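You operate a simulated robot arm through the tools that you are given. There is no shell and no other tool.

Carry out the task below with a simulated two-armed robot. There is one attempt and no reset: what you move stays moved.

## Task
Shut the clove and thyme tins and stand them in the pale drawer.
Fine: turn their knobs shut; shut the drawer again. Set down upright: clove tin, thyme tin. Where these are worked on the way, their far stop is far enough and under half their travel is too little: pale drawer.
Where things are to end (x, y in the base frame): clove tin within 0.06 m of [0.64, 0.65]; thyme tin within 0.06 m of [0.5, 0.65].

It is judged by the outcome, as a careful person would: the job done as asked, and still so three seconds after it is handed in. It fails if anything else is knocked over, pushed out of place, dropped, spilled or broken.

## Robot
Two 7-joint arms with fingered hands on one trunk that stands fixed in place. Base frame: the origin is at the foot of the trunk, x ahead of it, y to its left, z up. Lengths are in m, angles in degrees, forces in N, time in s.
The left shoulder is at [0.061, 0.173, 1.116], the right one opposite. With the tool pointing down near the work surface each hand reaches from about 0.4 to 0.8 m from the base axis, measured 20 degrees to its own side. Payload 3.5 kg a hand.
Tool frame (each hand has its own): the origin (TCP) lies between the finger pads and is the grasp point; the fingertips stand 0.025 m ahead of it; z points along the fingers, y is the line along which they close. The gripper opens to 0.088 m; its body begins 0.029 m behind the TCP. The gripper is a hand of 3 fingers: y runs from the thumb to the fingers, the wrist lies at [-0.013, -0.097, -0.162] in the tool frame, and closing takes about 1.5 s.
Orientation is that of the tool frame in the base frame, as a unit quaternion [w, x, y, z]. With the fingers straight down and the wrist toward the robot, the tool's x, y and z point along [0, 1, 0], [1, 0, 0] and [0, 0, -1] of the base frame.

## Interface
- The arms move only by the tool move_arm. It takes "left_increments", "right_increments" or both (then of equal length, played together; a hand with none holds still); each is a list of rows, each a list of 2 entries, a list of its own where there are three numbers: the shift along the base's x, y, z in m, then the turn, a rotation vector about the base's x, y, z in degrees. In form: [[[tx, ty, tz], [wx, wy, wz]], ...]. A call has 1 to 20 rows; each row shifts and turns the commanded pose from where the row before left it. "left_hand" and "right_hand" are, for a hand that has rows, the opening, from 0 (shut) to 1 (fully open), set as the call begins (left out, the last holds). Each row takes 0.2 s and may step no farther than 0.05 m and 8.6 degrees from the row before; otherwise, or with a gripper value out of range, the whole call is refused. Where a pose cannot be reached the arm comes as near as it can. A force on the tool above 80 N (or 10 N above the force at the start of the call, whichever is more), or a blocked arm, ends the call early, and 0.2 s more pass. Each finger travels about 0.072 m/s and halts on what it meets, pressing with about 22 N; the grip force reading is that of the motor and also rises with nothing between the fingers. The clock runs only during rows and for 0.2 s after the last one: add rows that do not move to give the fingers time. The reply holds the time, the measured pose of the TCP, the force on the tool along the base axes, the opening and the grip force, in the units named above and with some noise, with the torque about the TCP (base axes, N m) and any sound that the robot's microphone picked up.
- Cameras (640 x 400 px; columns grow to the right, rows downward): "scene" is now at [0.1572, 0.0565, 1.3564]; the picture's right is [0.60, -0.80, -0.10], its down [-0.43, -0.21, -0.88] and it looks along [0.68, 0.57, -0.46] (base axes); focal length 264 px, centre (320, 200). "left" rides on the left gripper at [-0.058, -0.085, -0.099] in its tool frame; the picture's right is [-0.67, -0.35, 0.66], its down [0.69, -0.63, 0.37] and it looks along [0.29, 0.69, 0.66] (tool axes); focal length 261 px, centre (320, 200). "right" rides on the right gripper at [0.058, -0.085, -0.099] in its tool frame; the picture's right is [-0.67, 0.35, -0.66], its down [-0.69, -0.63, 0.37] and it looks along [-0.29, 0.69, 0.66] (tool axes); focal length 261 px, centre (320, 200).
- camera(camera): a new picture of that camera. It takes no simulated time.
- move_column(by): moves the trunk up (or, below 0, down) by that many m; the arms and the scene camera ride with it, the base frame stays. It gives what a move gives, with no picture.
- finger_targets(index, middle, thumb_bend, thumb_turn, hand): sets how far each is bent, from 0 (flat) to 1 (curled in); at 0.3 the hand is open as for a grip, at 0.7 the pads meet at the TCP. One left out holds its place. A second passes; each finger stops where it meets its share of the squeeze, and holds until it gets a number again. A gripper value or a shape takes the hand back. It gives what a move gives, with no picture; readings hold the bend of each and the force on the fingers (four entries, about 0 where the hand has none), thumb and palm. thumb_turn goes from beside the hand (0) to across from the fingers (1), as for a grip.
- hand_shape(shape, hand): the hand has 3 fingers and takes this shape, open, in about a second: jaw (thumb against the fingers, like two jaws); tri (thumb and two fingers); tip (a fingertip pinch); poke (one finger out to press); point (the index stretched); flat (the hand flat); cup (the hand cupped); fist (a fist). The gripper value then closes the fingers along that shape, each until it touches; the sizes above hold for jaw. It gives what a move gives, with no picture.
- turn_head(pan, tilt): turns the head with the scene camera to pan (to the left, within 86 degrees either way) and tilt (down, from -29 to 69), counted from straight ahead of the robot (the tilt from the chest, where the trunk bows). It gives what a move gives.
- pixel_to_xyz(camera, pixels): for up to 12 pixels [column, row] of the newest picture of that camera ("zoom" is the newest enlarged one), the place [x, y, z] in the base frame of the surface seen there, good to about 0.002 m. It takes no simulated time.
- inspect(camera, box): a new picture of the part [left, top, right, bottom] of that camera's present view, enlarged. It takes no simulated time.
- job_done(): hands the job in; it is judged then, once.

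Open the grippers and draw the arms clear of the work before you hand the job in, unless the task says otherwise.

The tools are called after ">>>" as a command line: name --argument value ..., lists and objects as JSON in quotes. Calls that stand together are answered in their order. move_arm: Moves the arms, as the interface text tells. Its arguments: {"type":"object","properties":{"left_increments":{"type":"array"},"left_hand":{"type":"number"},"right_increments":{"type":"array"},"right_hand":{"type":"number"}},"required":[]} The other tools are called the same way: move_column (by) moves the trunk up or down; hand_shape (shape, hand) gives the hand a shape; finger_targets (index, middle, thumb_bend, thumb_turn, hand) moves the fingers one by one; turn_head (pan, tilt) turns the head that bears the scene camera; camera (camera) takes a picture; pixel_to_xyz (camera, pixels) gives the place of the surface under pixels of a picture; inspect (camera, box) takes an enlarged picture of a part of a camera's view; job_done () hands the job in.

At the start:

```text
time_s: 0.0
left_ee_pos: [0.3143, 0.4641, 1.2615]
left_ee_rot: [0.0, 0.707, 0.707, 0.0]
left_wrist_force: [-0.6, 0.2, -0.2]
left_torque: [-0.03, 0.0, 0.02]
left_finger_gap: 0.088
left_grasp_force: 0.1
left_shape: jaw
left_bend: [0.3, 0.3, 0.3, 0.98]
left_finger forces: [0.0, 0.0, 0.0, 0.0, 0.0, 0.0]
right_ee_pos: [0.4003, 0.0533, 1.223]
right_ee_rot: [0.0, 0.706, 0.708, -0.001]
right_wrist_force: [-0.9, 0.4, 0.0]
right_torque: [-0.01, 0.02, -0.01]
right_finger_gap: 0.0873
right_grasp_force: 0.1
right_shape: jaw
right_bend: [0.3, 0.3, 0.3, 0.98]
right_finger forces: [0.1, 0.0, 0.1, 0.0, 0.0, 0.0]
trunk travel left (down, up): [-0.2, 0.255]
head pan, tilt (commanded): [37.3, 19.9]
```

scene: 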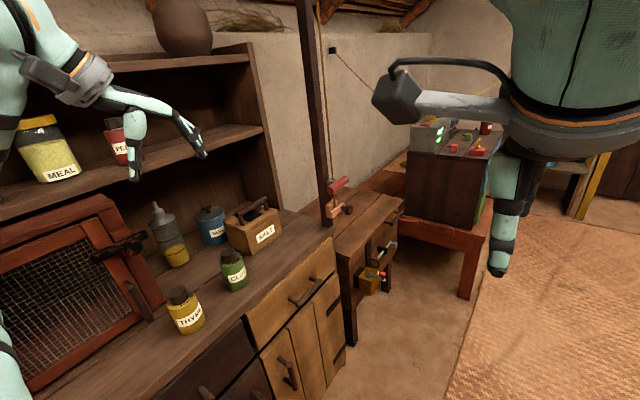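
right: 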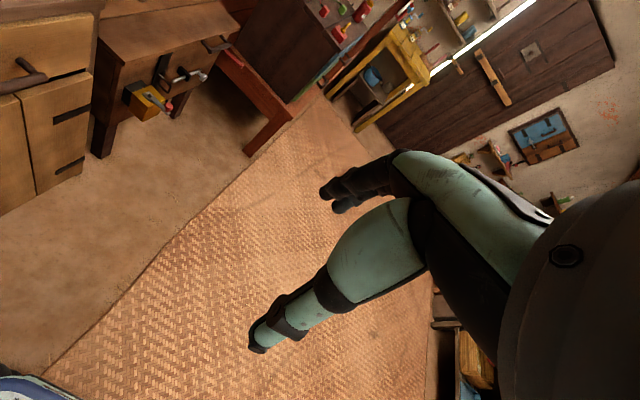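
left: 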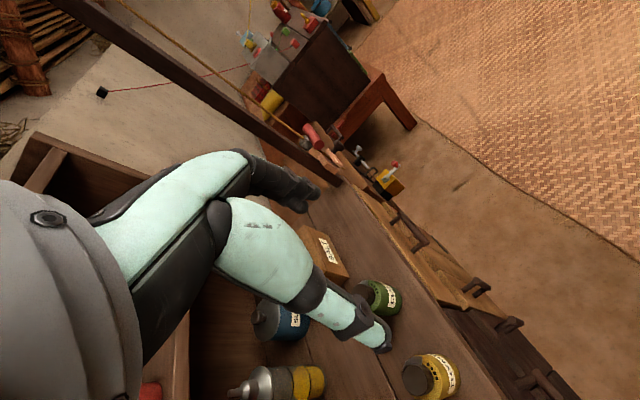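

The scene picture shows the green CLOVE tin near (233,270), the yellow THYME tin near (185,310) and drawer fronts near (300,290). I take enlarged views to learn the details before moving.

>>> inspect --camera "scene" --box '[130, 190, 370, 340]'

>>> turn_head --pan 50 --tilt 45

>>> camera --camera "scene"

```text
2.67 times, centred on (250, 265) of scene
```

zoom: 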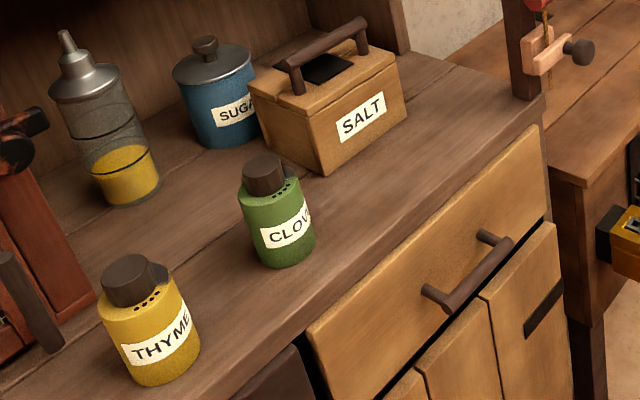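

```text
time_s: 0.9
left_ee_pos: [0.3138, 0.4635, 1.2596]
left_ee_rot: [0.0, 0.707, 0.707, 0.0]
left_wrist_force: [0.3, -0.9, -0.7]
left_torque: [0.0, 0.02, 0.01]
left_finger_gap: 0.0879
left_grasp_force: 0.0
left_shape: jaw
left_bend: [0.3, 0.3, 0.3, 0.98]
left_finger forces: [0.0, 0.0, 0.0, 0.0, 0.0, 0.0]
right_ee_pos: [0.3998, 0.0542, 1.2238]
right_ee_rot: [-0.001, 0.706, 0.708, -0.001]
right_wrist_force: [-0.1, 0.3, -0.6]
right_torque: [0.0, 0.03, 0.01]
right_finger_gap: 0.0879
right_grasp_force: 0.0
right_shape: jaw
right_bend: [0.3, 0.3, 0.3, 0.98]
right_finger forces: [0.0, 0.1, 0.0, 0.0, 0.0, 0.0]
trunk travel left (down, up): [-0.2, 0.255]
head pan, tilt (commanded): [50.0, 45.0]
```

```text
taken
```

scene: 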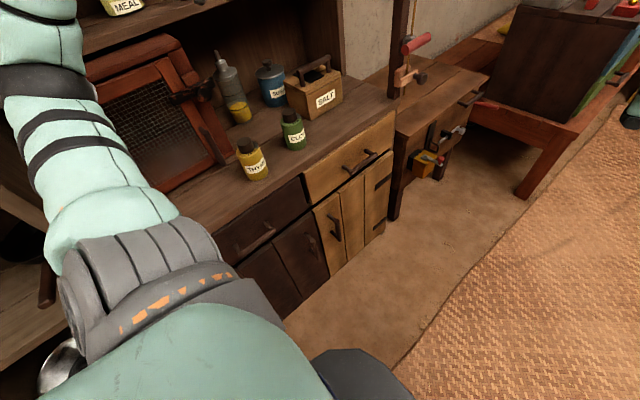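

The pale drawer is at (350,160) with its handle near (360,162). I enlarge it and measure the drawer, handle, and tins.

>>> inspect --camera "scene" --box '[220, 90, 412, 210]'

>>> pixel_to_xyz --camera "scene" --pixels '[[303, 176], [393, 114], [312, 200], [393, 140], [345, 170], [376, 153], [248, 145], [255, 172], [290, 115], [296, 140], [340, 140], [280, 160]]'

```text
3.33 times, centred on (316, 150) of scene
```

zoom: 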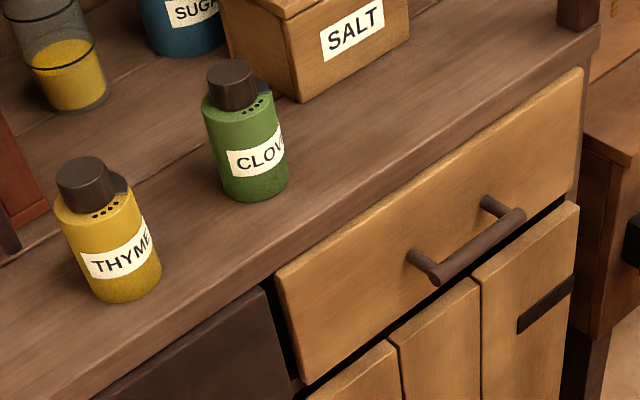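

```text
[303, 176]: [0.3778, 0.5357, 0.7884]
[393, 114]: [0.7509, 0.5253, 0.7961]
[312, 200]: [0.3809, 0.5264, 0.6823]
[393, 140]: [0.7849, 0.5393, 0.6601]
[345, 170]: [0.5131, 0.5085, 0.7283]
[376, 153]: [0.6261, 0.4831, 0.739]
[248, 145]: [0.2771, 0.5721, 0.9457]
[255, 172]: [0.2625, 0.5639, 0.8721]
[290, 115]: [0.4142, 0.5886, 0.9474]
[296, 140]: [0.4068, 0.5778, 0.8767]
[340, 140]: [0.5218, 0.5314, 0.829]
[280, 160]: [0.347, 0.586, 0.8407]
```

Front plane of the drawer is y≈0.527, handle bar at about z 0.74, counter top z≈0.84. I zoom in hard on each tin to understand its knob.

>>> inspect --camera "scene" --box '[228, 130, 276, 185]'

>>> inspect --camera "scene" --box '[274, 100, 314, 155]'

>>> inspect --camera "scene" --box '[330, 130, 394, 190]'

```text
7.27 times, centred on (252, 158) of scene
```

zoom: 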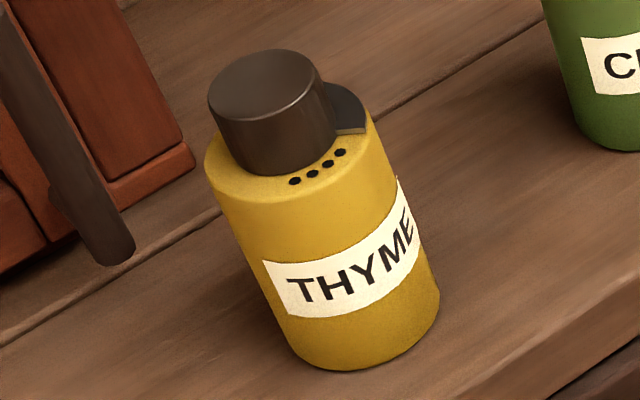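

```text
7.27 times, centred on (294, 128) of scene
```

zoom: 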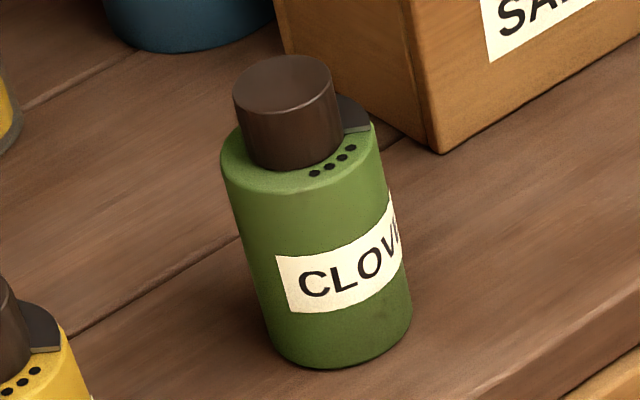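

```text
6.67 times, centred on (362, 160) of scene
```

zoom: 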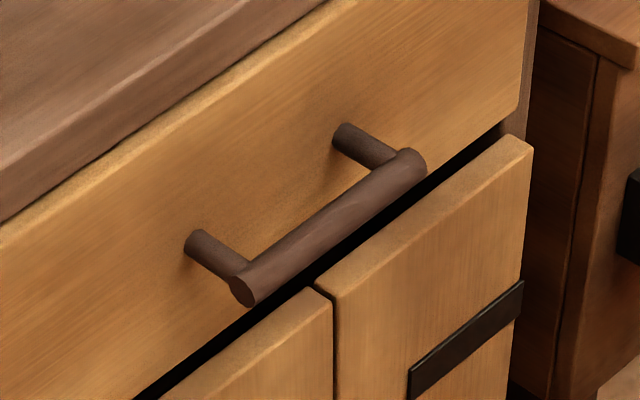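

Each tin has a knob carrying a side plate that must be swung over the row of holes. I measure the handle in this zoom first.

>>> pixel_to_xyz --camera "zoom" --pixels '[[245, 285], [410, 160], [330, 225], [200, 245], [355, 135], [300, 200], [380, 240], [520, 100], [500, 170], [60, 180], [330, 270], [290, 150]]'

>>> inspect --camera "scene" --box '[228, 130, 276, 185]'

```text
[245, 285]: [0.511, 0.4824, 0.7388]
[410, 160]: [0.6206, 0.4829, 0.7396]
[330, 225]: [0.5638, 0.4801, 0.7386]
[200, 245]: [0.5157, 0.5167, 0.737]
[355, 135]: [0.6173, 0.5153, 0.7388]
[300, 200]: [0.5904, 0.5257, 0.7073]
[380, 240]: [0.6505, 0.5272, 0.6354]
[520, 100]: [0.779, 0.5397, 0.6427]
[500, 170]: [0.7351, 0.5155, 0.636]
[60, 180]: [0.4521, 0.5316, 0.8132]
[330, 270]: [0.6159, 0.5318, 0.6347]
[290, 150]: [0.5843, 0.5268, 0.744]
```

```text
7.27 times, centred on (252, 158) of scene
```

zoom: 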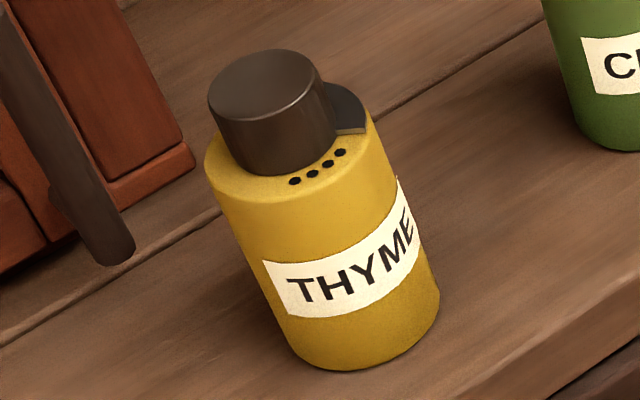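

Handle bar: x 0.505–0.625, y≈0.487, z≈0.737, with about 0.03 m gap to the front. Now I measure the thyme tin's knob, plate and holes in this zoom.

>>> pixel_to_xyz --camera "zoom" --pixels '[[260, 75], [215, 100], [318, 82], [250, 170], [345, 115], [355, 128], [293, 181], [340, 153], [220, 170], [372, 120], [300, 360], [438, 295]]'

>>> inspect --camera "scene" --box '[274, 100, 314, 155]'

```text
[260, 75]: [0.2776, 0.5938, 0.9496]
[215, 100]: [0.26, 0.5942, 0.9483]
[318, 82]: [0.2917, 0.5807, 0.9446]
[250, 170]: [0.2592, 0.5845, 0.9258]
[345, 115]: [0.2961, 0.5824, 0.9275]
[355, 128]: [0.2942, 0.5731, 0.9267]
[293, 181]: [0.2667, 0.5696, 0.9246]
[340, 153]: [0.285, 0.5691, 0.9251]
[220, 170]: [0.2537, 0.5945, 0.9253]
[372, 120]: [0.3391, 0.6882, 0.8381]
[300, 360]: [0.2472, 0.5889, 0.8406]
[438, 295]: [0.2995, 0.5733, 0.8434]
```

```text
7.27 times, centred on (294, 128) of scene
```

zoom: 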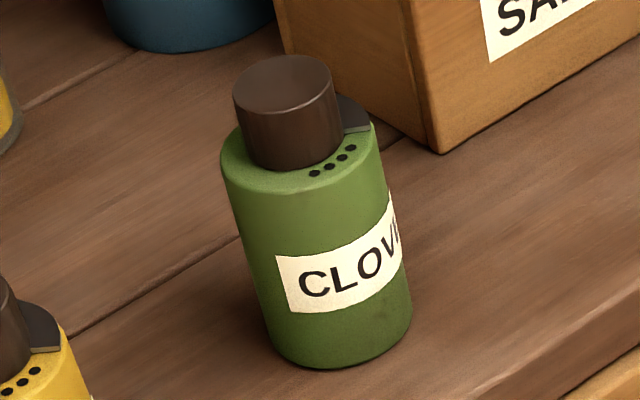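

Thyme: centre about (0.276, 0.592), body top z 0.925, knob top 0.949, holes toward −y, plate toward +x, so the knob must turn clockwise seen from above. I measure clove the same way.

>>> pixel_to_xyz --camera "zoom" --pixels '[[285, 80], [240, 100], [328, 85], [285, 166], [350, 108], [358, 126], [314, 173], [351, 147], [230, 150], [380, 160], [300, 362], [410, 310]]'

>>> inspect --camera "left" --box '[340, 270, 480, 400]'

```text
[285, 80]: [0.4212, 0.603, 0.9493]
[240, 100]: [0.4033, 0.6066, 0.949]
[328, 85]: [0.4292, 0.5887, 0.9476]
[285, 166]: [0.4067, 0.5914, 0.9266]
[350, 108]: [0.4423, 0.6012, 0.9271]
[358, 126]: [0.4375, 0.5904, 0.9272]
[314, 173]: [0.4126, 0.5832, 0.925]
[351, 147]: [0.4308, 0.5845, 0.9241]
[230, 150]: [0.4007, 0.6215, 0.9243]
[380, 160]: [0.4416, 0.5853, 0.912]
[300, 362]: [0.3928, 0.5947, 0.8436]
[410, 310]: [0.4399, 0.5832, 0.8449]
```

```text
3.08 times, centred on (410, 335) of left
```

zoom: 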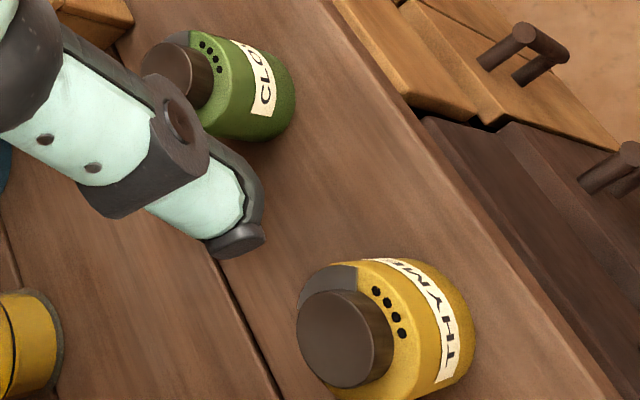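

Clove: centre about (0.421, 0.606), same geometry as thyme, holes toward −y. Before moving, I check the shelf above the counter for clearance.

>>> turn_head --pan 50 --tilt 15

>>> camera --camera "scene"

```text
time_s: 1.8
left_ee_pos: [0.3144, 0.4634, 1.2611]
left_ee_rot: [0.0, 0.707, 0.707, 0.0]
left_wrist_force: [0.8, 0.0, 0.7]
left_torque: [-0.03, -0.02, 0.03]
left_finger_gap: 0.0879
left_grasp_force: 0.1
left_shape: jaw
left_bend: [0.3, 0.3, 0.3, 0.98]
left_finger forces: [0.0, 0.1, 0.0, 0.0, 0.0, 0.0]
right_ee_pos: [0.4007, 0.0527, 1.2234]
right_ee_rot: [-0.001, 0.706, 0.708, -0.001]
right_wrist_force: [-0.2, 0.7, -1.1]
right_torque: [-0.03, 0.02, 0.01]
right_finger_gap: 0.0876
right_grasp_force: 0.1
right_shape: jaw
right_bend: [0.3, 0.3, 0.3, 0.98]
right_finger forces: [0.0, 0.1, 0.0, 0.0, 0.0, 0.1]
trunk travel left (down, up): [-0.2, 0.255]
head pan, tilt (commanded): [50.0, 15.0]
```

```text
taken
```

scene: 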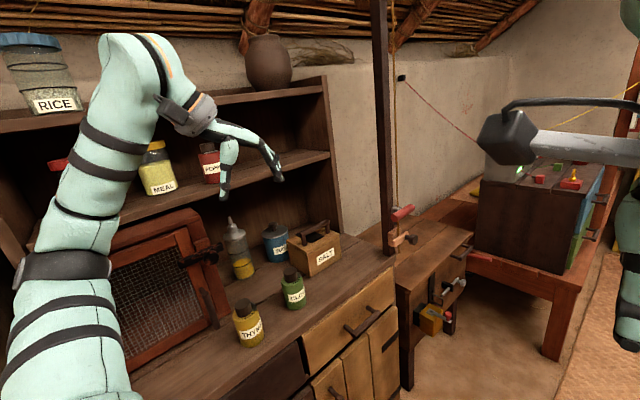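

>>> pixel_to_xyz --camera "scene" --pixels '[[300, 162], [325, 160], [160, 205], [320, 85], [230, 103], [155, 190], [210, 180], [200, 300], [185, 258], [330, 200], [380, 220], [240, 270]]'

>>> inspect --camera "scene" --box '[140, 30, 300, 210]'

```text
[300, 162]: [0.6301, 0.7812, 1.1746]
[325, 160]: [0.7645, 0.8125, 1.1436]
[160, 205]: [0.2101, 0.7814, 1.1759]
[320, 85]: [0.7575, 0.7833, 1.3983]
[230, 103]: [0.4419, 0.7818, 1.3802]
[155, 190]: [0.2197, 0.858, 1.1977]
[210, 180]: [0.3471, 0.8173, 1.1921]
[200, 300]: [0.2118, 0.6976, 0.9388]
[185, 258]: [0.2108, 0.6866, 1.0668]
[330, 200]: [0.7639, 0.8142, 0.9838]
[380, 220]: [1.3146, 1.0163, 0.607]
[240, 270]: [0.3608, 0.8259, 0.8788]
```

```text
2.22 times, centred on (220, 120) of scene
```

zoom: 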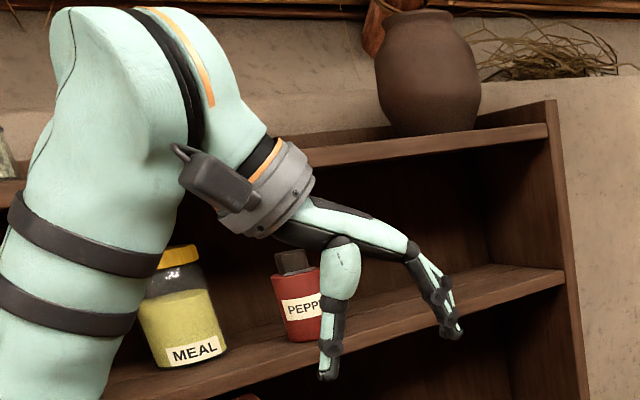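

The shelf edge is at y≈0.78, z≈1.17. The mesh safe's latch at (203,252) and door handle at (209,300) are near the thyme tin, so I measure them.

>>> inspect --camera "scene" --box '[160, 230, 320, 350]'

>>> pixel_to_xyz --camera "zoom" --pixels '[[220, 70], [230, 100], [185, 110], [185, 260], [200, 330], [300, 60], [310, 170], [440, 40], [500, 80], [540, 150], [230, 60], [60, 120]]'

```text
3.33 times, centred on (240, 290) of scene
```

zoom: 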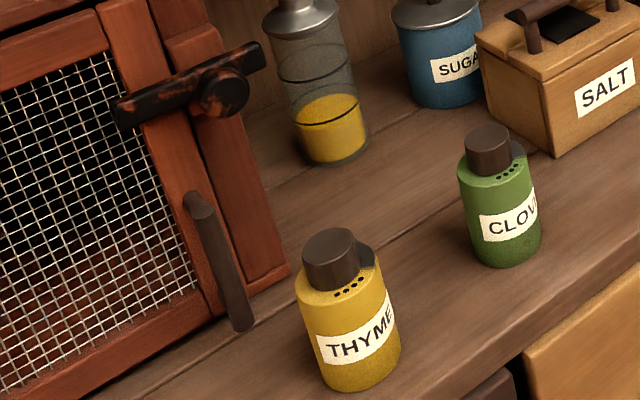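

```text
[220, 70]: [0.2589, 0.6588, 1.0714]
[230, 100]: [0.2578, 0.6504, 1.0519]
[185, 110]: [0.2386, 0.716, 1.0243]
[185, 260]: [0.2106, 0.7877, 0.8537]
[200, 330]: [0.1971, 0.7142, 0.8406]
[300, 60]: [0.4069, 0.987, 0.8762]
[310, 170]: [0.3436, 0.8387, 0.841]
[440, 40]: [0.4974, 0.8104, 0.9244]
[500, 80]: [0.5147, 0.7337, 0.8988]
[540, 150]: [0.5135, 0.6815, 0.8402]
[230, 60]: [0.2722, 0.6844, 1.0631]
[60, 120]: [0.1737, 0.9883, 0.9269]
```

The latch knob reaches about (0.258, 0.650, 1.06), close to the hand zone over the thyme tin. I look at the hand geometry itself to know how fingers bulge when open.

>>> inspect --camera "scene" --box '[140, 80, 300, 210]'

>>> pixel_to_xyz --camera "zoom" --pixels '[[260, 90], [310, 110], [410, 135], [430, 165], [458, 215], [345, 130], [345, 160], [335, 200], [325, 258], [350, 80], [240, 60], [445, 250]]'

```text
3.08 times, centred on (220, 145) of scene
```

zoom: 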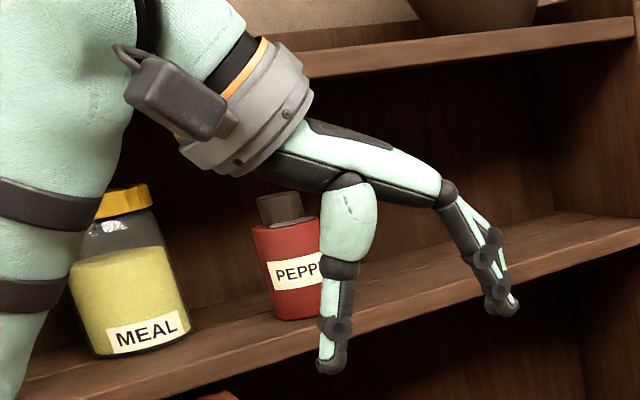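

```text
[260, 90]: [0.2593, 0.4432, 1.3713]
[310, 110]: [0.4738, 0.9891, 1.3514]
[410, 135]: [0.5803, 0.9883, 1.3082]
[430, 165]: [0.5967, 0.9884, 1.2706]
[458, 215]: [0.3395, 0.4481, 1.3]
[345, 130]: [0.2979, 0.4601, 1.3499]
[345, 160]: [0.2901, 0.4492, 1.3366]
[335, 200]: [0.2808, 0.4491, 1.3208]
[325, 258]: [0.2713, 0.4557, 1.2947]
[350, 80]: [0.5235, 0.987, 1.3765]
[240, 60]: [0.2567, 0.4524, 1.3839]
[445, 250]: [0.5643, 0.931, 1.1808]
```

I now read points on the hand in this zoom: knuckle (440,190), finger joint (483,255), fingertip (505,310), thumb base (345,190), thumb tip (331,362).

>>> pixel_to_xyz --camera "zoom" --pixels '[[443, 192], [485, 255], [503, 303], [348, 185], [345, 235], [338, 290], [331, 362], [330, 140], [415, 165], [250, 120], [390, 195], [455, 215]]'

```text
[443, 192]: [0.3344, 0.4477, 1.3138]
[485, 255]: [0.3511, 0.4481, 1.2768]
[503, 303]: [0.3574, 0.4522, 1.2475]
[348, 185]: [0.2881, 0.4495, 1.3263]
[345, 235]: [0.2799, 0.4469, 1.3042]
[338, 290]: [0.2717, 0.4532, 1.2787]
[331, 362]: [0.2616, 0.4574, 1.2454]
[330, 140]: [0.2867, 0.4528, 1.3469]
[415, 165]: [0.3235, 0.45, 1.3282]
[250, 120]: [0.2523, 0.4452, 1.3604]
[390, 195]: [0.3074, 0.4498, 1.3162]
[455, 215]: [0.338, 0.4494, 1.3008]
```

In the tool frame the open finger runs from (+0.02, +0.053 up) to the tip at (+0.043, −0.02), so half closed it hangs almost straight. I move the left hand over in front of the drawer handle while yawing +90° so the fingers can go behind the bar.

>>> move_arm --left_increments '[[[0.023, -0.001, -0.0145], [0, 0, 8.2]], [[0.023, -0.001, -0.0145], [0, 0, 8.2]], [[0.023, -0.001, -0.0145], [0, 0, 8.2]], [[0.023, -0.001, -0.0145], [0, 0, 8.2]], [[0.023, -0.001, -0.0145], [0, 0, 8.2]], [[0.023, -0.001, -0.0145], [0, 0, 8.2]], [[0.023, -0.001, -0.0145], [0, 0, 8.2]], [[0.023, -0.001, -0.0145], [0, 0, 8.2]], [[0.023, -0.001, -0.0145], [0, 0, 8.2]], [[0.023, -0.001, -0.0145], [0, 0, 8.2]], [[0.023, -0.001, -0.0145], [0, 0, 8.0]], [[0, 0, 0], [0, 0, 0]]]'

>>> turn_head --pan 45 --tilt 35

>>> camera --camera "scene"

>>> camera --camera "left"

```text
time_s: 4.4
left_ee_pos: [0.5543, 0.4552, 1.101]
left_ee_rot: [0.001, -0.001, 1.0, 0.0]
left_wrist_force: [-0.2, -0.3, 1.5]
left_torque: [0.0, 0.03, 0.04]
left_finger_gap: 0.0877
left_grasp_force: 0.0
left_shape: jaw
left_bend: [0.3, 0.3, 0.3, 0.98]
left_finger forces: [0.0, 0.0, 0.0, 0.0, 0.1, 0.1]
left hand out of reach, approached as far as the arm can: row 11
right_ee_pos: [0.3994, 0.0535, 1.2249]
right_ee_rot: [0.0, 0.707, 0.707, 0.001]
right_wrist_force: [0.3, 0.0, -0.8]
right_torque: [0.02, 0.01, -0.01]
right_finger_gap: 0.0877
right_grasp_force: 0.0
right_shape: jaw
right_bend: [0.3, 0.3, 0.3, 0.98]
right_finger forces: [0.0, 0.0, 0.0, 0.0, 0.1, 0.2]
trunk travel left (down, up): [-0.2, 0.255]
head pan, tilt (commanded): [50.0, 15.0]
```

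```text
time_s: 5.3
left_ee_pos: [0.5565, 0.4561, 1.0993]
left_ee_rot: [0.0, 0.0, 1.0, 0.0]
left_wrist_force: [0.5, -0.5, 0.0]
left_torque: [-0.03, 0.01, 0.03]
left_finger_gap: 0.0875
left_grasp_force: 0.0
left_shape: jaw
left_bend: [0.3, 0.3, 0.3, 0.98]
left_finger forces: [0.1, 0.1, 0.0, 0.0, 0.0, 0.0]
right_ee_pos: [0.4009, 0.0536, 1.2234]
right_ee_rot: [-0.001, 0.706, 0.708, 0.0]
right_wrist_force: [-0.1, 0.0, -0.1]
right_torque: [-0.01, 0.0, 0.0]
right_finger_gap: 0.0878
right_grasp_force: 0.0
right_shape: jaw
right_bend: [0.3, 0.3, 0.3, 0.98]
right_finger forces: [0.1, 0.0, 0.1, 0.1, 0.0, 0.0]
trunk travel left (down, up): [-0.2, 0.255]
head pan, tilt (commanded): [45.0, 35.0]
```

```text
taken
```

scene: 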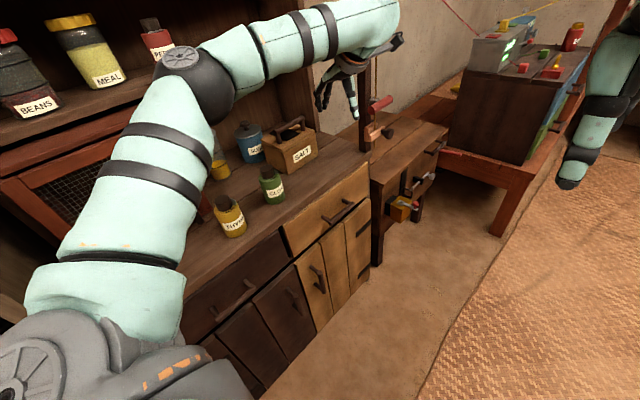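

```text
taken
```

left: 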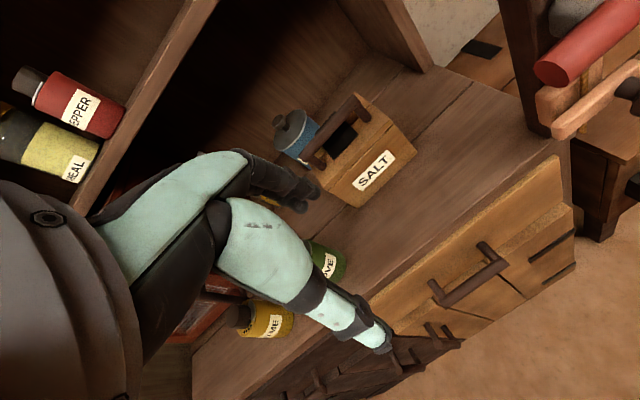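

The hand is yawed as wanted but x stopped at 0.556 (reach limit at this height). I lower it in front of the drawer, keeping y≈0.44 clear of the counter edge, and see whether x improves.

>>> move_arm --left_increments '[[[0, -0.01, -0.03], [0, 0, 0]], [[0, -0.005, -0.03], [0, 0, 0]], [[0, 0, -0.03], [0, 0, 0]], [[0, 0, -0.03], [0, 0, 0]], [[0, 0, -0.03], [0, 0, 0]], [[0, 0, -0.03], [0, 0, 0]], [[0, 0, 0], [0, 0, 0]], [[0, 0, 0], [0, 0, 0]]]'

>>> camera --camera "left"

>>> camera --camera "scene"

```text
time_s: 7.1
left_ee_pos: [0.5215, 0.4476, 0.9331]
left_ee_rot: [0.0, 0.001, 1.0, 0.0]
left_wrist_force: [0.1, 0.1, 0.3]
left_torque: [0.01, 0.02, 0.02]
left_finger_gap: 0.0879
left_grasp_force: 0.1
left_shape: jaw
left_bend: [0.3, 0.3, 0.3, 0.98]
left_finger forces: [0.0, 0.1, 0.0, 0.1, 0.0, 0.0]
left hand out of reach, approached as far as the arm can: row 2, 3, 4, 5, 6
right_ee_pos: [0.4008, 0.0527, 1.2235]
right_ee_rot: [-0.001, 0.707, 0.707, -0.001]
right_wrist_force: [1.1, -0.8, -0.5]
right_torque: [0.02, 0.02, 0.04]
right_finger_gap: 0.0875
right_grasp_force: 0.2
right_shape: jaw
right_bend: [0.3, 0.3, 0.3, 0.98]
right_finger forces: [0.0, 0.0, 0.0, 0.0, 0.1, 0.0]
trunk travel left (down, up): [-0.2, 0.255]
head pan, tilt (commanded): [45.0, 35.0]
```

```text
taken
```

left: 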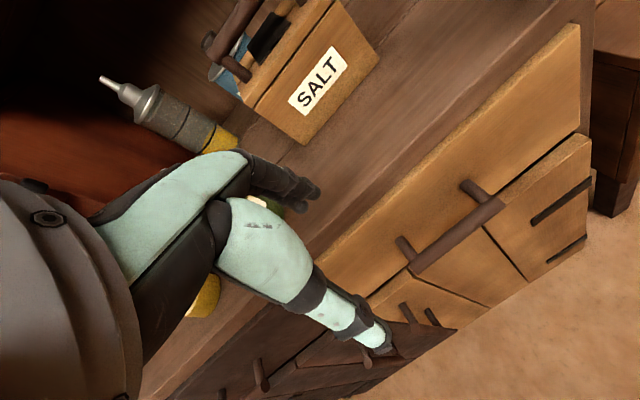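

```text
taken
```

scene: 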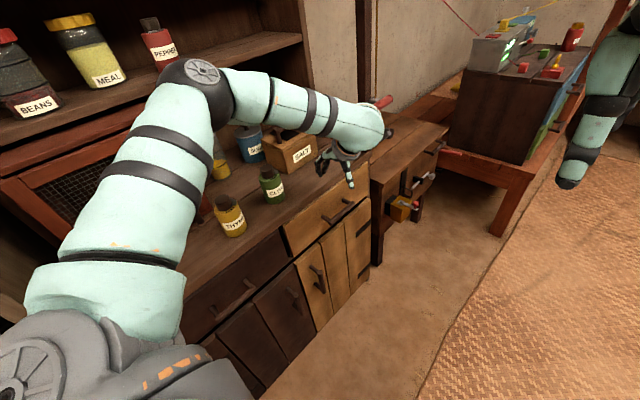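

Descending with this yaw loses x (now 0.5215), a wrist-limit effect. Tilting the hand so its fingers point down and forward along the bar (turn about −y) keeps the closing line across the bar and brings the wrist nearer; I try 35° of tilt here.

>>> move_arm --left_increments '[[[0, 0, 0], [0, -7, 0]], [[0, 0, 0], [0, -7, 0]], [[0, 0, 0], [0, -7, 0]], [[0, 0, 0], [0, -7, 0]], [[0, 0, 0], [0, -7, 0]], [[0, 0, 0], [0, 0, 0]], [[0, 0, 0], [0, 0, 0]]]'

>>> camera --camera "scene"

```text
time_s: 8.7
left_ee_pos: [0.5577, 0.4785, 0.9561]
left_ee_rot: [0.275, 0.012, 0.961, -0.012]
left_wrist_force: [0.5, -0.7, -0.3]
left_torque: [0.02, 0.01, 0.0]
left_finger_gap: 0.0878
left_grasp_force: 0.1
left_shape: jaw
left_bend: [0.3, 0.3, 0.3, 0.98]
left_finger forces: [0.0, 0.0, 0.0, 0.0, 0.1, 0.1]
left hand out of reach, approached as far as the arm can: row 4, 5
right_ee_pos: [0.4009, 0.0544, 1.224]
right_ee_rot: [0.0, 0.707, 0.708, -0.001]
right_wrist_force: [0.6, 0.8, -0.3]
right_torque: [0.04, 0.0, 0.0]
right_finger_gap: 0.0876
right_grasp_force: 0.0
right_shape: jaw
right_bend: [0.3, 0.3, 0.3, 0.98]
right_finger forces: [0.1, 0.1, 0.0, 0.0, 0.0, 0.0]
trunk travel left (down, up): [-0.2, 0.255]
head pan, tilt (commanded): [45.0, 35.0]
```

```text
taken
```

scene: 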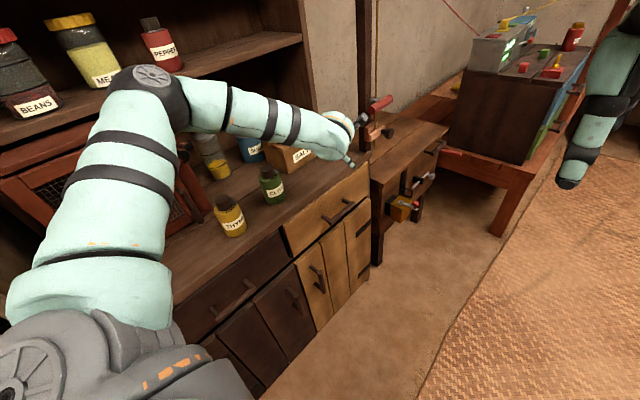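

The tilt helped x (0.558) but the arm is still limited, and the elbow at (150,80) has swung out. I measure the elbow and wrist to understand the arm lengths and clearance to the shelf.

>>> pixel_to_xyz --camera "scene" --pixels '[[150, 78], [120, 110], [180, 110], [250, 105], [310, 130], [335, 145], [90, 250], [155, 70], [300, 40], [100, 290], [215, 95], [348, 160]]'

>>> camera --camera "left"

```text
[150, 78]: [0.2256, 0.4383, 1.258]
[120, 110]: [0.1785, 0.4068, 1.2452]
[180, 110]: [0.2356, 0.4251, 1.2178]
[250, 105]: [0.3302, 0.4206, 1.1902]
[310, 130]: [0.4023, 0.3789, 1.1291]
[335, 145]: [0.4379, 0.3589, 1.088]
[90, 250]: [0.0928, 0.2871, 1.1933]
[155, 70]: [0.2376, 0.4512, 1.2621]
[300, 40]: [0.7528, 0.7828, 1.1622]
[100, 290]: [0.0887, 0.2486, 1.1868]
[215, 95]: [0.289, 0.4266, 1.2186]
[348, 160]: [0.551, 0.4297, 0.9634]
```

```text
taken
```

left: 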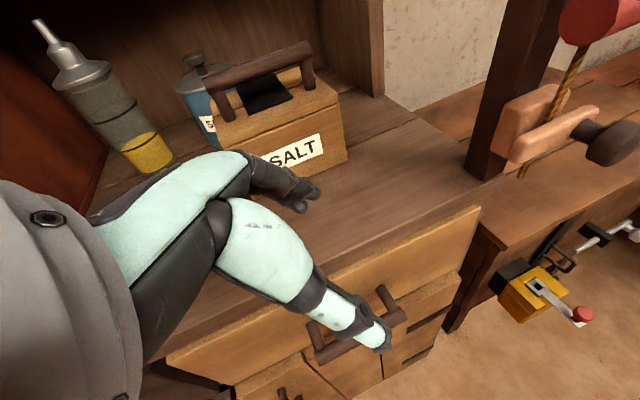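

The elbow is at about (0.21, 0.45, 1.22), so the arm is raised more than it needs; with the trunk lowered this same arm posture would land at handle height. I set the fingers to a narrow opening and lower the trunk 0.12 m first.

>>> move_arm --left_increments '[[[0, -0.01, 0], [0, 0, 0]], [[0, -0.01, 0], [0, 0, 0]], [[0, 0, 0], [0, 0, 0]], [[0, 0, 0], [0, 0, 0]], [[0, 0, 0], [0, 0, 0]]]' --left_hand 0.42

>>> move_column --by -0.12

>>> camera --camera "scene"

>>> camera --camera "left"

```text
time_s: 9.9
left_ee_pos: [0.5651, 0.4691, 0.9629]
left_ee_rot: [0.276, 0.012, 0.961, -0.011]
left_wrist_force: [-0.3, 0.1, -0.6]
left_torque: [-0.02, 0.04, -0.02]
left_finger_gap: 0.0376
left_grasp_force: 0.1
left_shape: jaw
left_bend: [0.74, 0.48, 0.72, 1.0]
left_finger forces: [0.1, 0.0, 0.0, 0.0, 0.0, 0.0]
left hand out of reach, approached as far as the arm can: row 1, 2
right_ee_pos: [0.4012, 0.0531, 1.2232]
right_ee_rot: [-0.001, 0.706, 0.708, 0.0]
right_wrist_force: [0.0, 0.4, -0.2]
right_torque: [-0.01, -0.02, -0.03]
right_finger_gap: 0.0879
right_grasp_force: 0.0
right_shape: jaw
right_bend: [0.3, 0.3, 0.3, 0.98]
right_finger forces: [0.0, 0.0, 0.0, 0.1, 0.1, 0.1]
trunk travel left (down, up): [-0.2, 0.255]
head pan, tilt (commanded): [45.0, 35.0]
```

```text
time_s: 11.4
left_ee_pos: [0.5803, 0.4697, 0.7393]
left_ee_rot: [0.192, 0.01, 0.981, -0.012]
left_wrist_force: [-0.5, 0.6, -0.9]
left_torque: [0.0, 0.02, -0.01]
left_finger_gap: 0.0376
left_grasp_force: 0.2
left_shape: jaw
left_bend: [0.74, 0.48, 0.72, 1.0]
left_finger forces: [0.5, 0.0, 0.0, 0.0, 0.0, 0.0]
right_ee_pos: [0.3986, 0.0525, 1.104]
right_ee_rot: [0.0, 0.706, 0.708, 0.0]
right_wrist_force: [0.3, -0.1, 0.2]
right_torque: [0.01, -0.02, 0.03]
right_finger_gap: 0.0876
right_grasp_force: 0.0
right_shape: jaw
right_bend: [0.3, 0.3, 0.3, 0.98]
right_finger forces: [0.0, 0.1, 0.0, 0.1, 0.1, 0.0]
trunk travel left (down, up): [-0.08, 0.375]
head pan, tilt (commanded): [45.0, 35.0]
```

```text
taken
```

scene: 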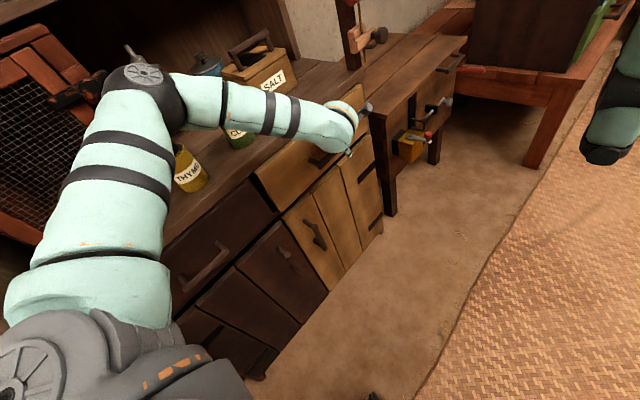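

```text
taken
```

left: 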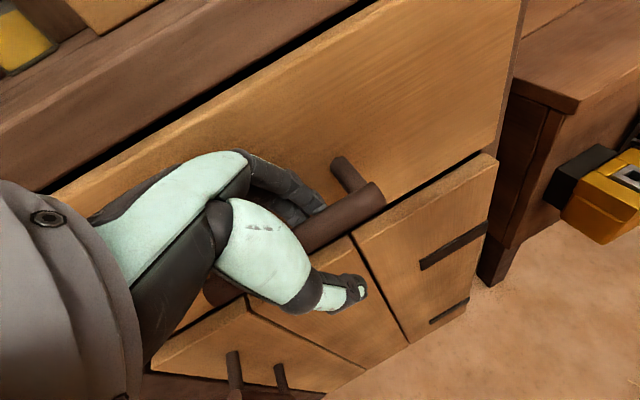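

The commanded pose came along, so the hand dropped to z 0.739 and the fingers look to be around the bar near (320,210) in the left picture with almost no force. I zoom in to see exactly where the fingers are.

>>> inspect --camera "left" --box '[180, 120, 420, 340]'

>>> inspect --camera "scene" --box '[270, 80, 400, 190]'

```text
1.82 times, centred on (300, 230) of left
```

zoom: 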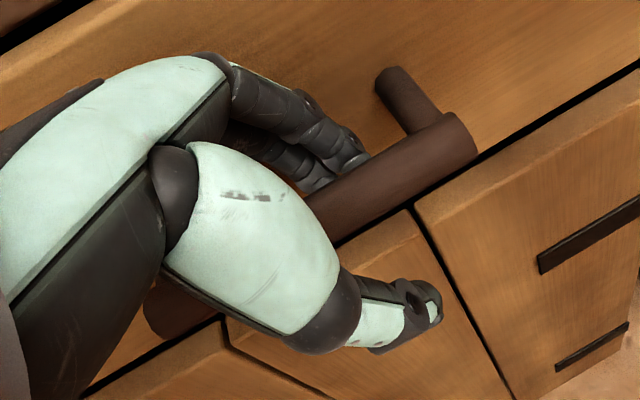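

```text
3.64 times, centred on (335, 135) of scene
```

zoom: 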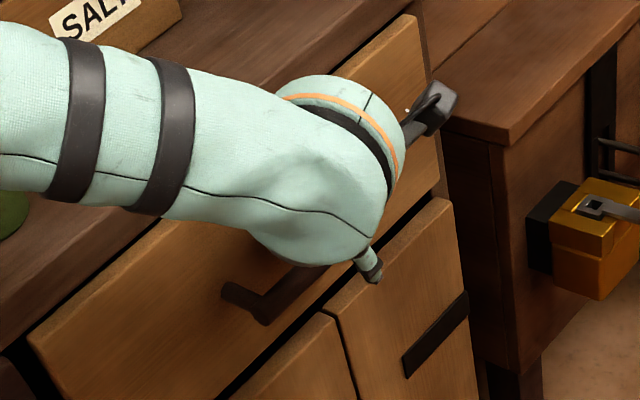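

The two fingers are behind the bar and the thumb is in front of it, exactly the grasp wanted. I close the hand on the bar.

>>> move_arm --left_increments '[[[0, 0, 0], [0, 0, 0]], [[0, 0, 0], [0, 0, 0]], [[0, 0, 0], [0, 0, 0]], [[0, 0, 0], [0, 0, 0]], [[0, 0, 0], [0, 0, 0]], [[0, 0, 0], [0, 0, 0]], [[0, 0, 0], [0, 0, 0]]]' --left_hand 0.0

>>> inspect --camera "left" --box '[180, 120, 420, 340]'

```text
time_s: 13.0
left_ee_pos: [0.5821, 0.4695, 0.7388]
left_ee_rot: [0.192, 0.011, 0.981, -0.012]
left_wrist_force: [-0.9, 0.0, -10.6]
left_torque: [-0.1, 0.06, 0.05]
left_finger_gap: 0.0044
left_grasp_force: 22.2
left_shape: jaw
left_bend: [0.74, 0.59, 0.34, 1.0]
left_finger forces: [13.2, 6.3, 0.0, 0.0, 20.6, 0.1]
right_ee_pos: [0.4024, 0.0551, 1.1024]
right_ee_rot: [-0.001, 0.706, 0.708, -0.001]
right_wrist_force: [0.2, -0.1, -0.2]
right_torque: [0.0, -0.04, 0.02]
right_finger_gap: 0.0878
right_grasp_force: 0.1
right_shape: jaw
right_bend: [0.3, 0.3, 0.3, 0.98]
right_finger forces: [0.1, 0.0, 0.1, 0.1, 0.1, 0.0]
trunk travel left (down, up): [-0.08, 0.375]
head pan, tilt (commanded): [45.0, 35.0]
```

```text
1.82 times, centred on (300, 230) of left
```

zoom: 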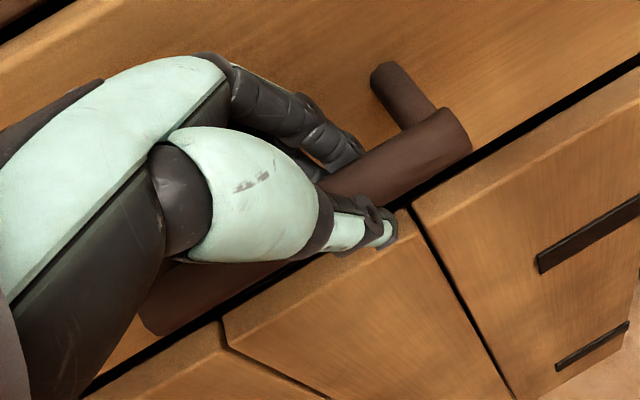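

The bar is held (thumb 20.6 N, fingers 13.2 and 6.3 N). I test the pull with a small −y move and watch how the arm follows.

>>> move_arm --left_increments '[[[0, -0.01, 0], [0, 0, 0]], [[0, -0.01, 0], [0, 0, 0]], [[0, 0, 0], [0, 0, 0]]]'

>>> inspect --camera "left" --box '[180, 120, 420, 340]'

```text
time_s: 13.8
left_ee_pos: [0.5866, 0.4589, 0.7399]
left_ee_rot: [0.187, 0.011, 0.982, -0.015]
left_wrist_force: [-29.5, 1.1, -33.7]
left_torque: [-0.46, 0.47, 0.62]
left_finger_gap: 0.0047
left_grasp_force: 22.3
left_shape: jaw
left_bend: [0.74, 0.59, 0.33, 1.0]
left_finger forces: [18.9, 13.7, 0.0, 0.1, 22.5, 0.0]
left hand out of reach, approached as far as the arm can: row 1, 2
right_ee_pos: [0.4018, 0.0567, 1.1021]
right_ee_rot: [0.0, 0.707, 0.707, -0.003]
right_wrist_force: [0.3, 0.4, 0.7]
right_torque: [-0.02, -0.01, 0.0]
right_finger_gap: 0.0874
right_grasp_force: 0.1
right_shape: jaw
right_bend: [0.3, 0.3, 0.3, 0.98]
right_finger forces: [0.0, 0.1, 0.1, 0.0, 0.1, 0.1]
trunk travel left (down, up): [-0.08, 0.375]
head pan, tilt (commanded): [45.0, 35.0]
```

```text
1.82 times, centred on (300, 230) of left
```

zoom: 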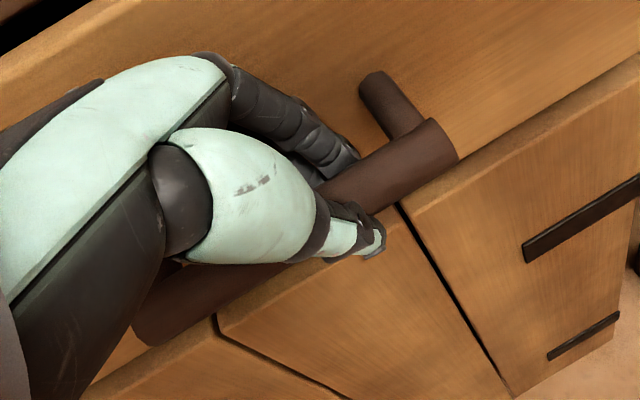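

The drawer slid out about 1 cm, but the hand is also pushing it +x and up (reaction −29 and −34 N). I continue the pull while shifting the command slightly −x and down to relieve that side load.

>>> move_arm --left_increments '[[[-0.008, -0.012, -0.008], [0, 0, 0]], [[-0.008, -0.012, -0.008], [0, 0, 0]], [[-0.004, -0.012, -0.004], [0, 0, 0]], [[0, 0, 0], [0, 0, 0]]]'

>>> inspect --camera "left" --box '[140, 60, 500, 340]'

```text
time_s: 14.8
left_ee_pos: [0.5916, 0.4573, 0.7402]
left_ee_rot: [0.189, 0.011, 0.982, -0.016]
left_wrist_force: [-35.5, 0.6, -25.8]
left_torque: [-0.34, 0.49, 0.71]
left_finger_gap: 0.0047
left_grasp_force: 22.4
left_shape: jaw
left_bend: [0.74, 0.59, 0.33, 1.0]
left_finger forces: [18.3, 11.5, 0.1, 0.1, 22.3, 0.0]
left hand out of reach, approached as far as the arm can: row 1, 2, 3
right_ee_pos: [0.3992, 0.0556, 1.1047]
right_ee_rot: [0.001, 0.706, 0.708, -0.001]
right_wrist_force: [0.3, 0.4, 0.0]
right_torque: [0.0, 0.0, -0.02]
right_finger_gap: 0.0875
right_grasp_force: 0.2
right_shape: jaw
right_bend: [0.3, 0.3, 0.3, 0.98]
right_finger forces: [0.0, 0.1, 0.0, 0.1, 0.0, 0.0]
trunk travel left (down, up): [-0.08, 0.375]
head pan, tilt (commanded): [45.0, 35.0]
```

```text
1.43 times, centred on (320, 200) of left
```

zoom: 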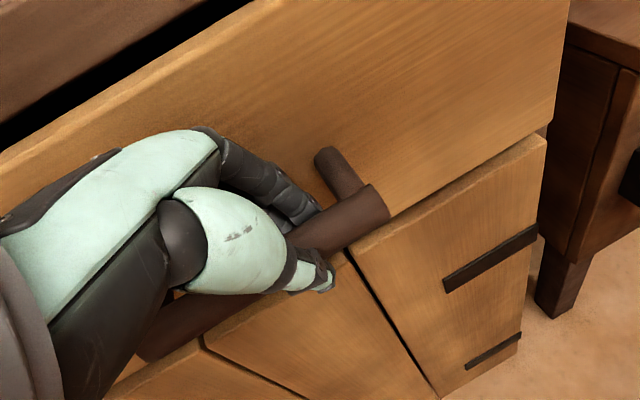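

The drawer slides freely but the wrist is at a joint limit in this orientation, so pulling stalls at about 1.2 cm. I release the bar, lift the fingers out of the gap, and will come back with the comfortable yaw and one straight finger as a hook.

>>> move_arm --left_increments '[[[0, 0, 0], [0, 0, 0]], [[0, 0, 0], [0, 0, 0]], [[0, 0, 0], [0, 0, 0]], [[0, 0, 0], [0, 0, 0]]]' --left_hand 0.45

>>> inspect --camera "left" --box '[140, 60, 500, 340]'

```text
time_s: 15.8
left_ee_pos: [0.5938, 0.4541, 0.7407]
left_ee_rot: [0.19, 0.012, 0.982, -0.013]
left_wrist_force: [0.0, -0.5, -0.5]
left_torque: [0.02, -0.01, 0.03]
left_finger_gap: 0.0394
left_grasp_force: 0.0
left_shape: jaw
left_bend: [0.74, 0.47, 0.71, 1.0]
left_finger forces: [0.3, 0.6, 0.0, 0.1, 0.0, 0.0]
right_ee_pos: [0.4008, 0.0533, 1.1031]
right_ee_rot: [-0.001, 0.707, 0.707, 0.0]
right_wrist_force: [0.2, -1.0, 0.7]
right_torque: [0.02, 0.0, -0.02]
right_finger_gap: 0.0877
right_grasp_force: 0.1
right_shape: jaw
right_bend: [0.3, 0.3, 0.3, 0.98]
right_finger forces: [0.0, 0.1, 0.0, 0.0, 0.0, 0.0]
trunk travel left (down, up): [-0.08, 0.375]
head pan, tilt (commanded): [45.0, 35.0]
```

```text
1.43 times, centred on (320, 200) of left
```

zoom: 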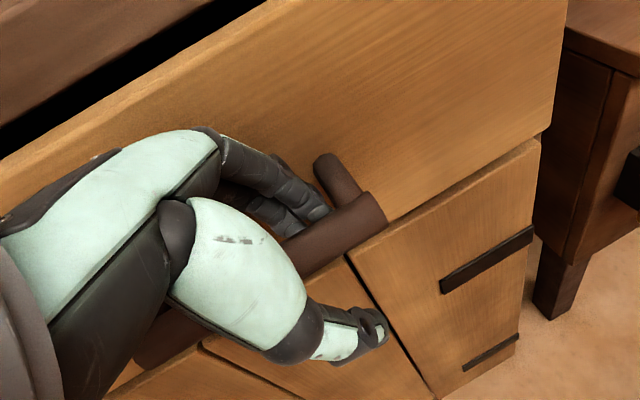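

Released; the fingers rest lightly behind the bar. I now lift the hand straight up out of the gap along the finger direction.

>>> move_arm --left_increments '[[[-0.004, 0, 0.015], [0, 0, 0]], [[-0.004, 0, 0.015], [0, 0, 0]], [[-0.004, 0, 0.015], [0, 0, 0]], [[-0.004, 0, 0.015], [0, 0, 0]], [[-0.004, 0, 0.015], [0, 0, 0]], [[-0.004, 0, 0.015], [0, 0, 0]], [[0, 0, 0], [0, 0, 0]]]'

>>> camera --camera "left"

```text
time_s: 17.4
left_ee_pos: [0.569, 0.4557, 0.8315]
left_ee_rot: [0.191, 0.01, 0.982, -0.013]
left_wrist_force: [0.0, -0.7, 0.6]
left_torque: [-0.01, -0.03, 0.01]
left_finger_gap: 0.0397
left_grasp_force: 0.1
left_shape: jaw
left_bend: [0.74, 0.47, 0.71, 1.0]
left_finger forces: [0.0, 0.1, 0.0, 0.1, 0.0, 0.0]
right_ee_pos: [0.401, 0.053, 1.1025]
right_ee_rot: [-0.001, 0.707, 0.708, 0.0]
right_wrist_force: [-0.1, -0.3, -0.2]
right_torque: [0.0, 0.02, 0.0]
right_finger_gap: 0.0875
right_grasp_force: 0.1
right_shape: jaw
right_bend: [0.3, 0.3, 0.3, 0.98]
right_finger forces: [0.0, 0.0, 0.0, 0.0, 0.0, 0.1]
trunk travel left (down, up): [-0.08, 0.375]
head pan, tilt (commanded): [45.0, 35.0]
```

```text
taken
```

left: 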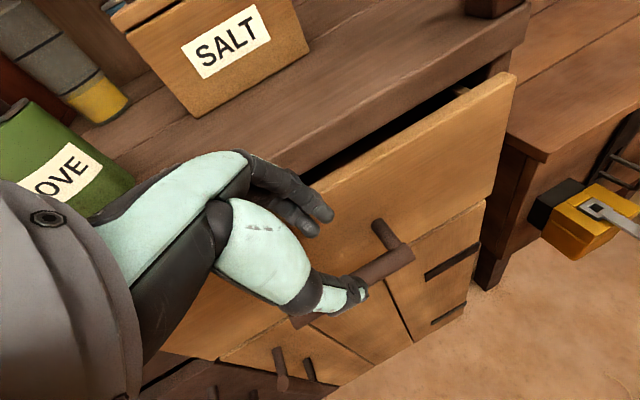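

The lift tracked the command exactly and the drawer now stands slightly open (gap near (420,115)). I measure how far, using this left picture.

>>> pixel_to_xyz --camera "left" --pixels '[[440, 150], [430, 118], [450, 88], [385, 265], [395, 235], [480, 130], [500, 85], [340, 190]]'

>>> inspect --camera "left" --box '[300, 40, 540, 200]'

```text
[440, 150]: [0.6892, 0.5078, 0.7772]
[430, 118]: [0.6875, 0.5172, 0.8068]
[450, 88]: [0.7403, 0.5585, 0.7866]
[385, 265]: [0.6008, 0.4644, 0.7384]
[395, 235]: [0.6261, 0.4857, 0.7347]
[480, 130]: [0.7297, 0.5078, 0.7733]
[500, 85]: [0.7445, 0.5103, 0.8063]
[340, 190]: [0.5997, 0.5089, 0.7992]
```

```text
2.50 times, centred on (420, 120) of left
```

zoom: 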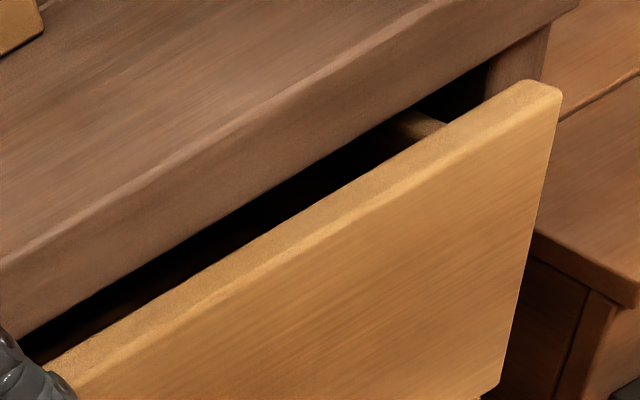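

The drawer front is at y≈0.508, so it is open about 0.019 m. I turn the hand back to the comfortable yaw 0, lifting clear of everything meanwhile.

>>> move_arm --left_increments '[[[0, -0.005, 0.03], [0, 7.3, 0]], [[0, -0.005, 0.03], [0, 7.3, 0]], [[0, -0.005, 0.03], [0, 7.3, 0]], [[0, 0, 0], [0, 0, -8.2]], [[0, 0, 0], [0, 0, -8.2]], [[0, 0, 0], [0, 0, -8.2]], [[0, 0, 0], [0, 0, -8.2]], [[0, 0, 0], [0, 0, -8.2]], [[0, 0, 0], [0, 0, -8.2]], [[0, 0, 0], [0, 0, -8.2]], [[0, 0, 0], [0, 0, -8.2]], [[0, 0, 0], [0, 0, -8.2]], [[0, 0, 0], [0, 0, -8.2]], [[0, 0, 0], [0, 0, -8.0]], [[0, 0, 0], [0, 0, 0]]]'

>>> camera --camera "left"

>>> camera --camera "scene"

```text
time_s: 20.6
left_ee_pos: [0.5689, 0.44, 0.9206]
left_ee_rot: [-0.008, 0.713, 0.701, -0.012]
left_wrist_force: [-0.3, 0.3, 0.7]
left_torque: [-0.04, -0.02, 0.02]
left_finger_gap: 0.0395
left_grasp_force: 0.0
left_shape: jaw
left_bend: [0.74, 0.47, 0.71, 1.0]
left_finger forces: [0.0, 0.0, 0.0, 0.0, 0.0, 0.1]
right_ee_pos: [0.4005, 0.053, 1.1018]
right_ee_rot: [-0.001, 0.707, 0.708, 0.0]
right_wrist_force: [-0.5, -0.3, 0.3]
right_torque: [-0.03, -0.01, -0.01]
right_finger_gap: 0.0875
right_grasp_force: 0.0
right_shape: jaw
right_bend: [0.3, 0.3, 0.3, 0.98]
right_finger forces: [0.1, 0.1, 0.0, 0.0, 0.0, 0.0]
trunk travel left (down, up): [-0.08, 0.375]
head pan, tilt (commanded): [45.0, 35.0]
```

```text
taken
```

left: 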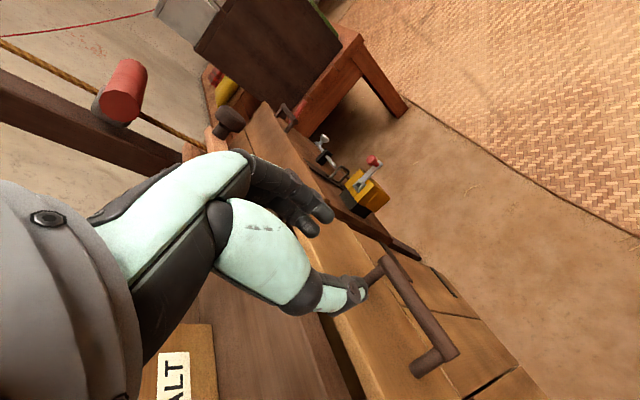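

```text
taken
```

scene: 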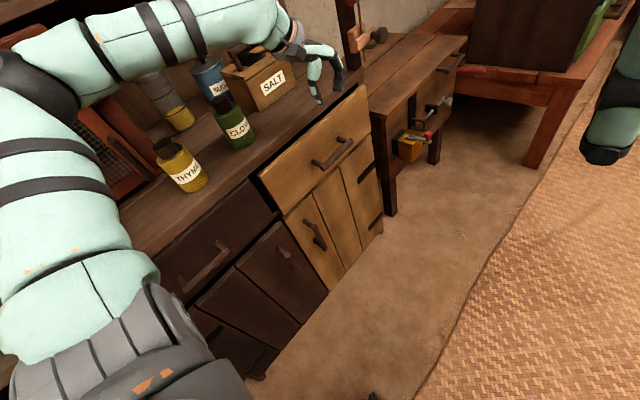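

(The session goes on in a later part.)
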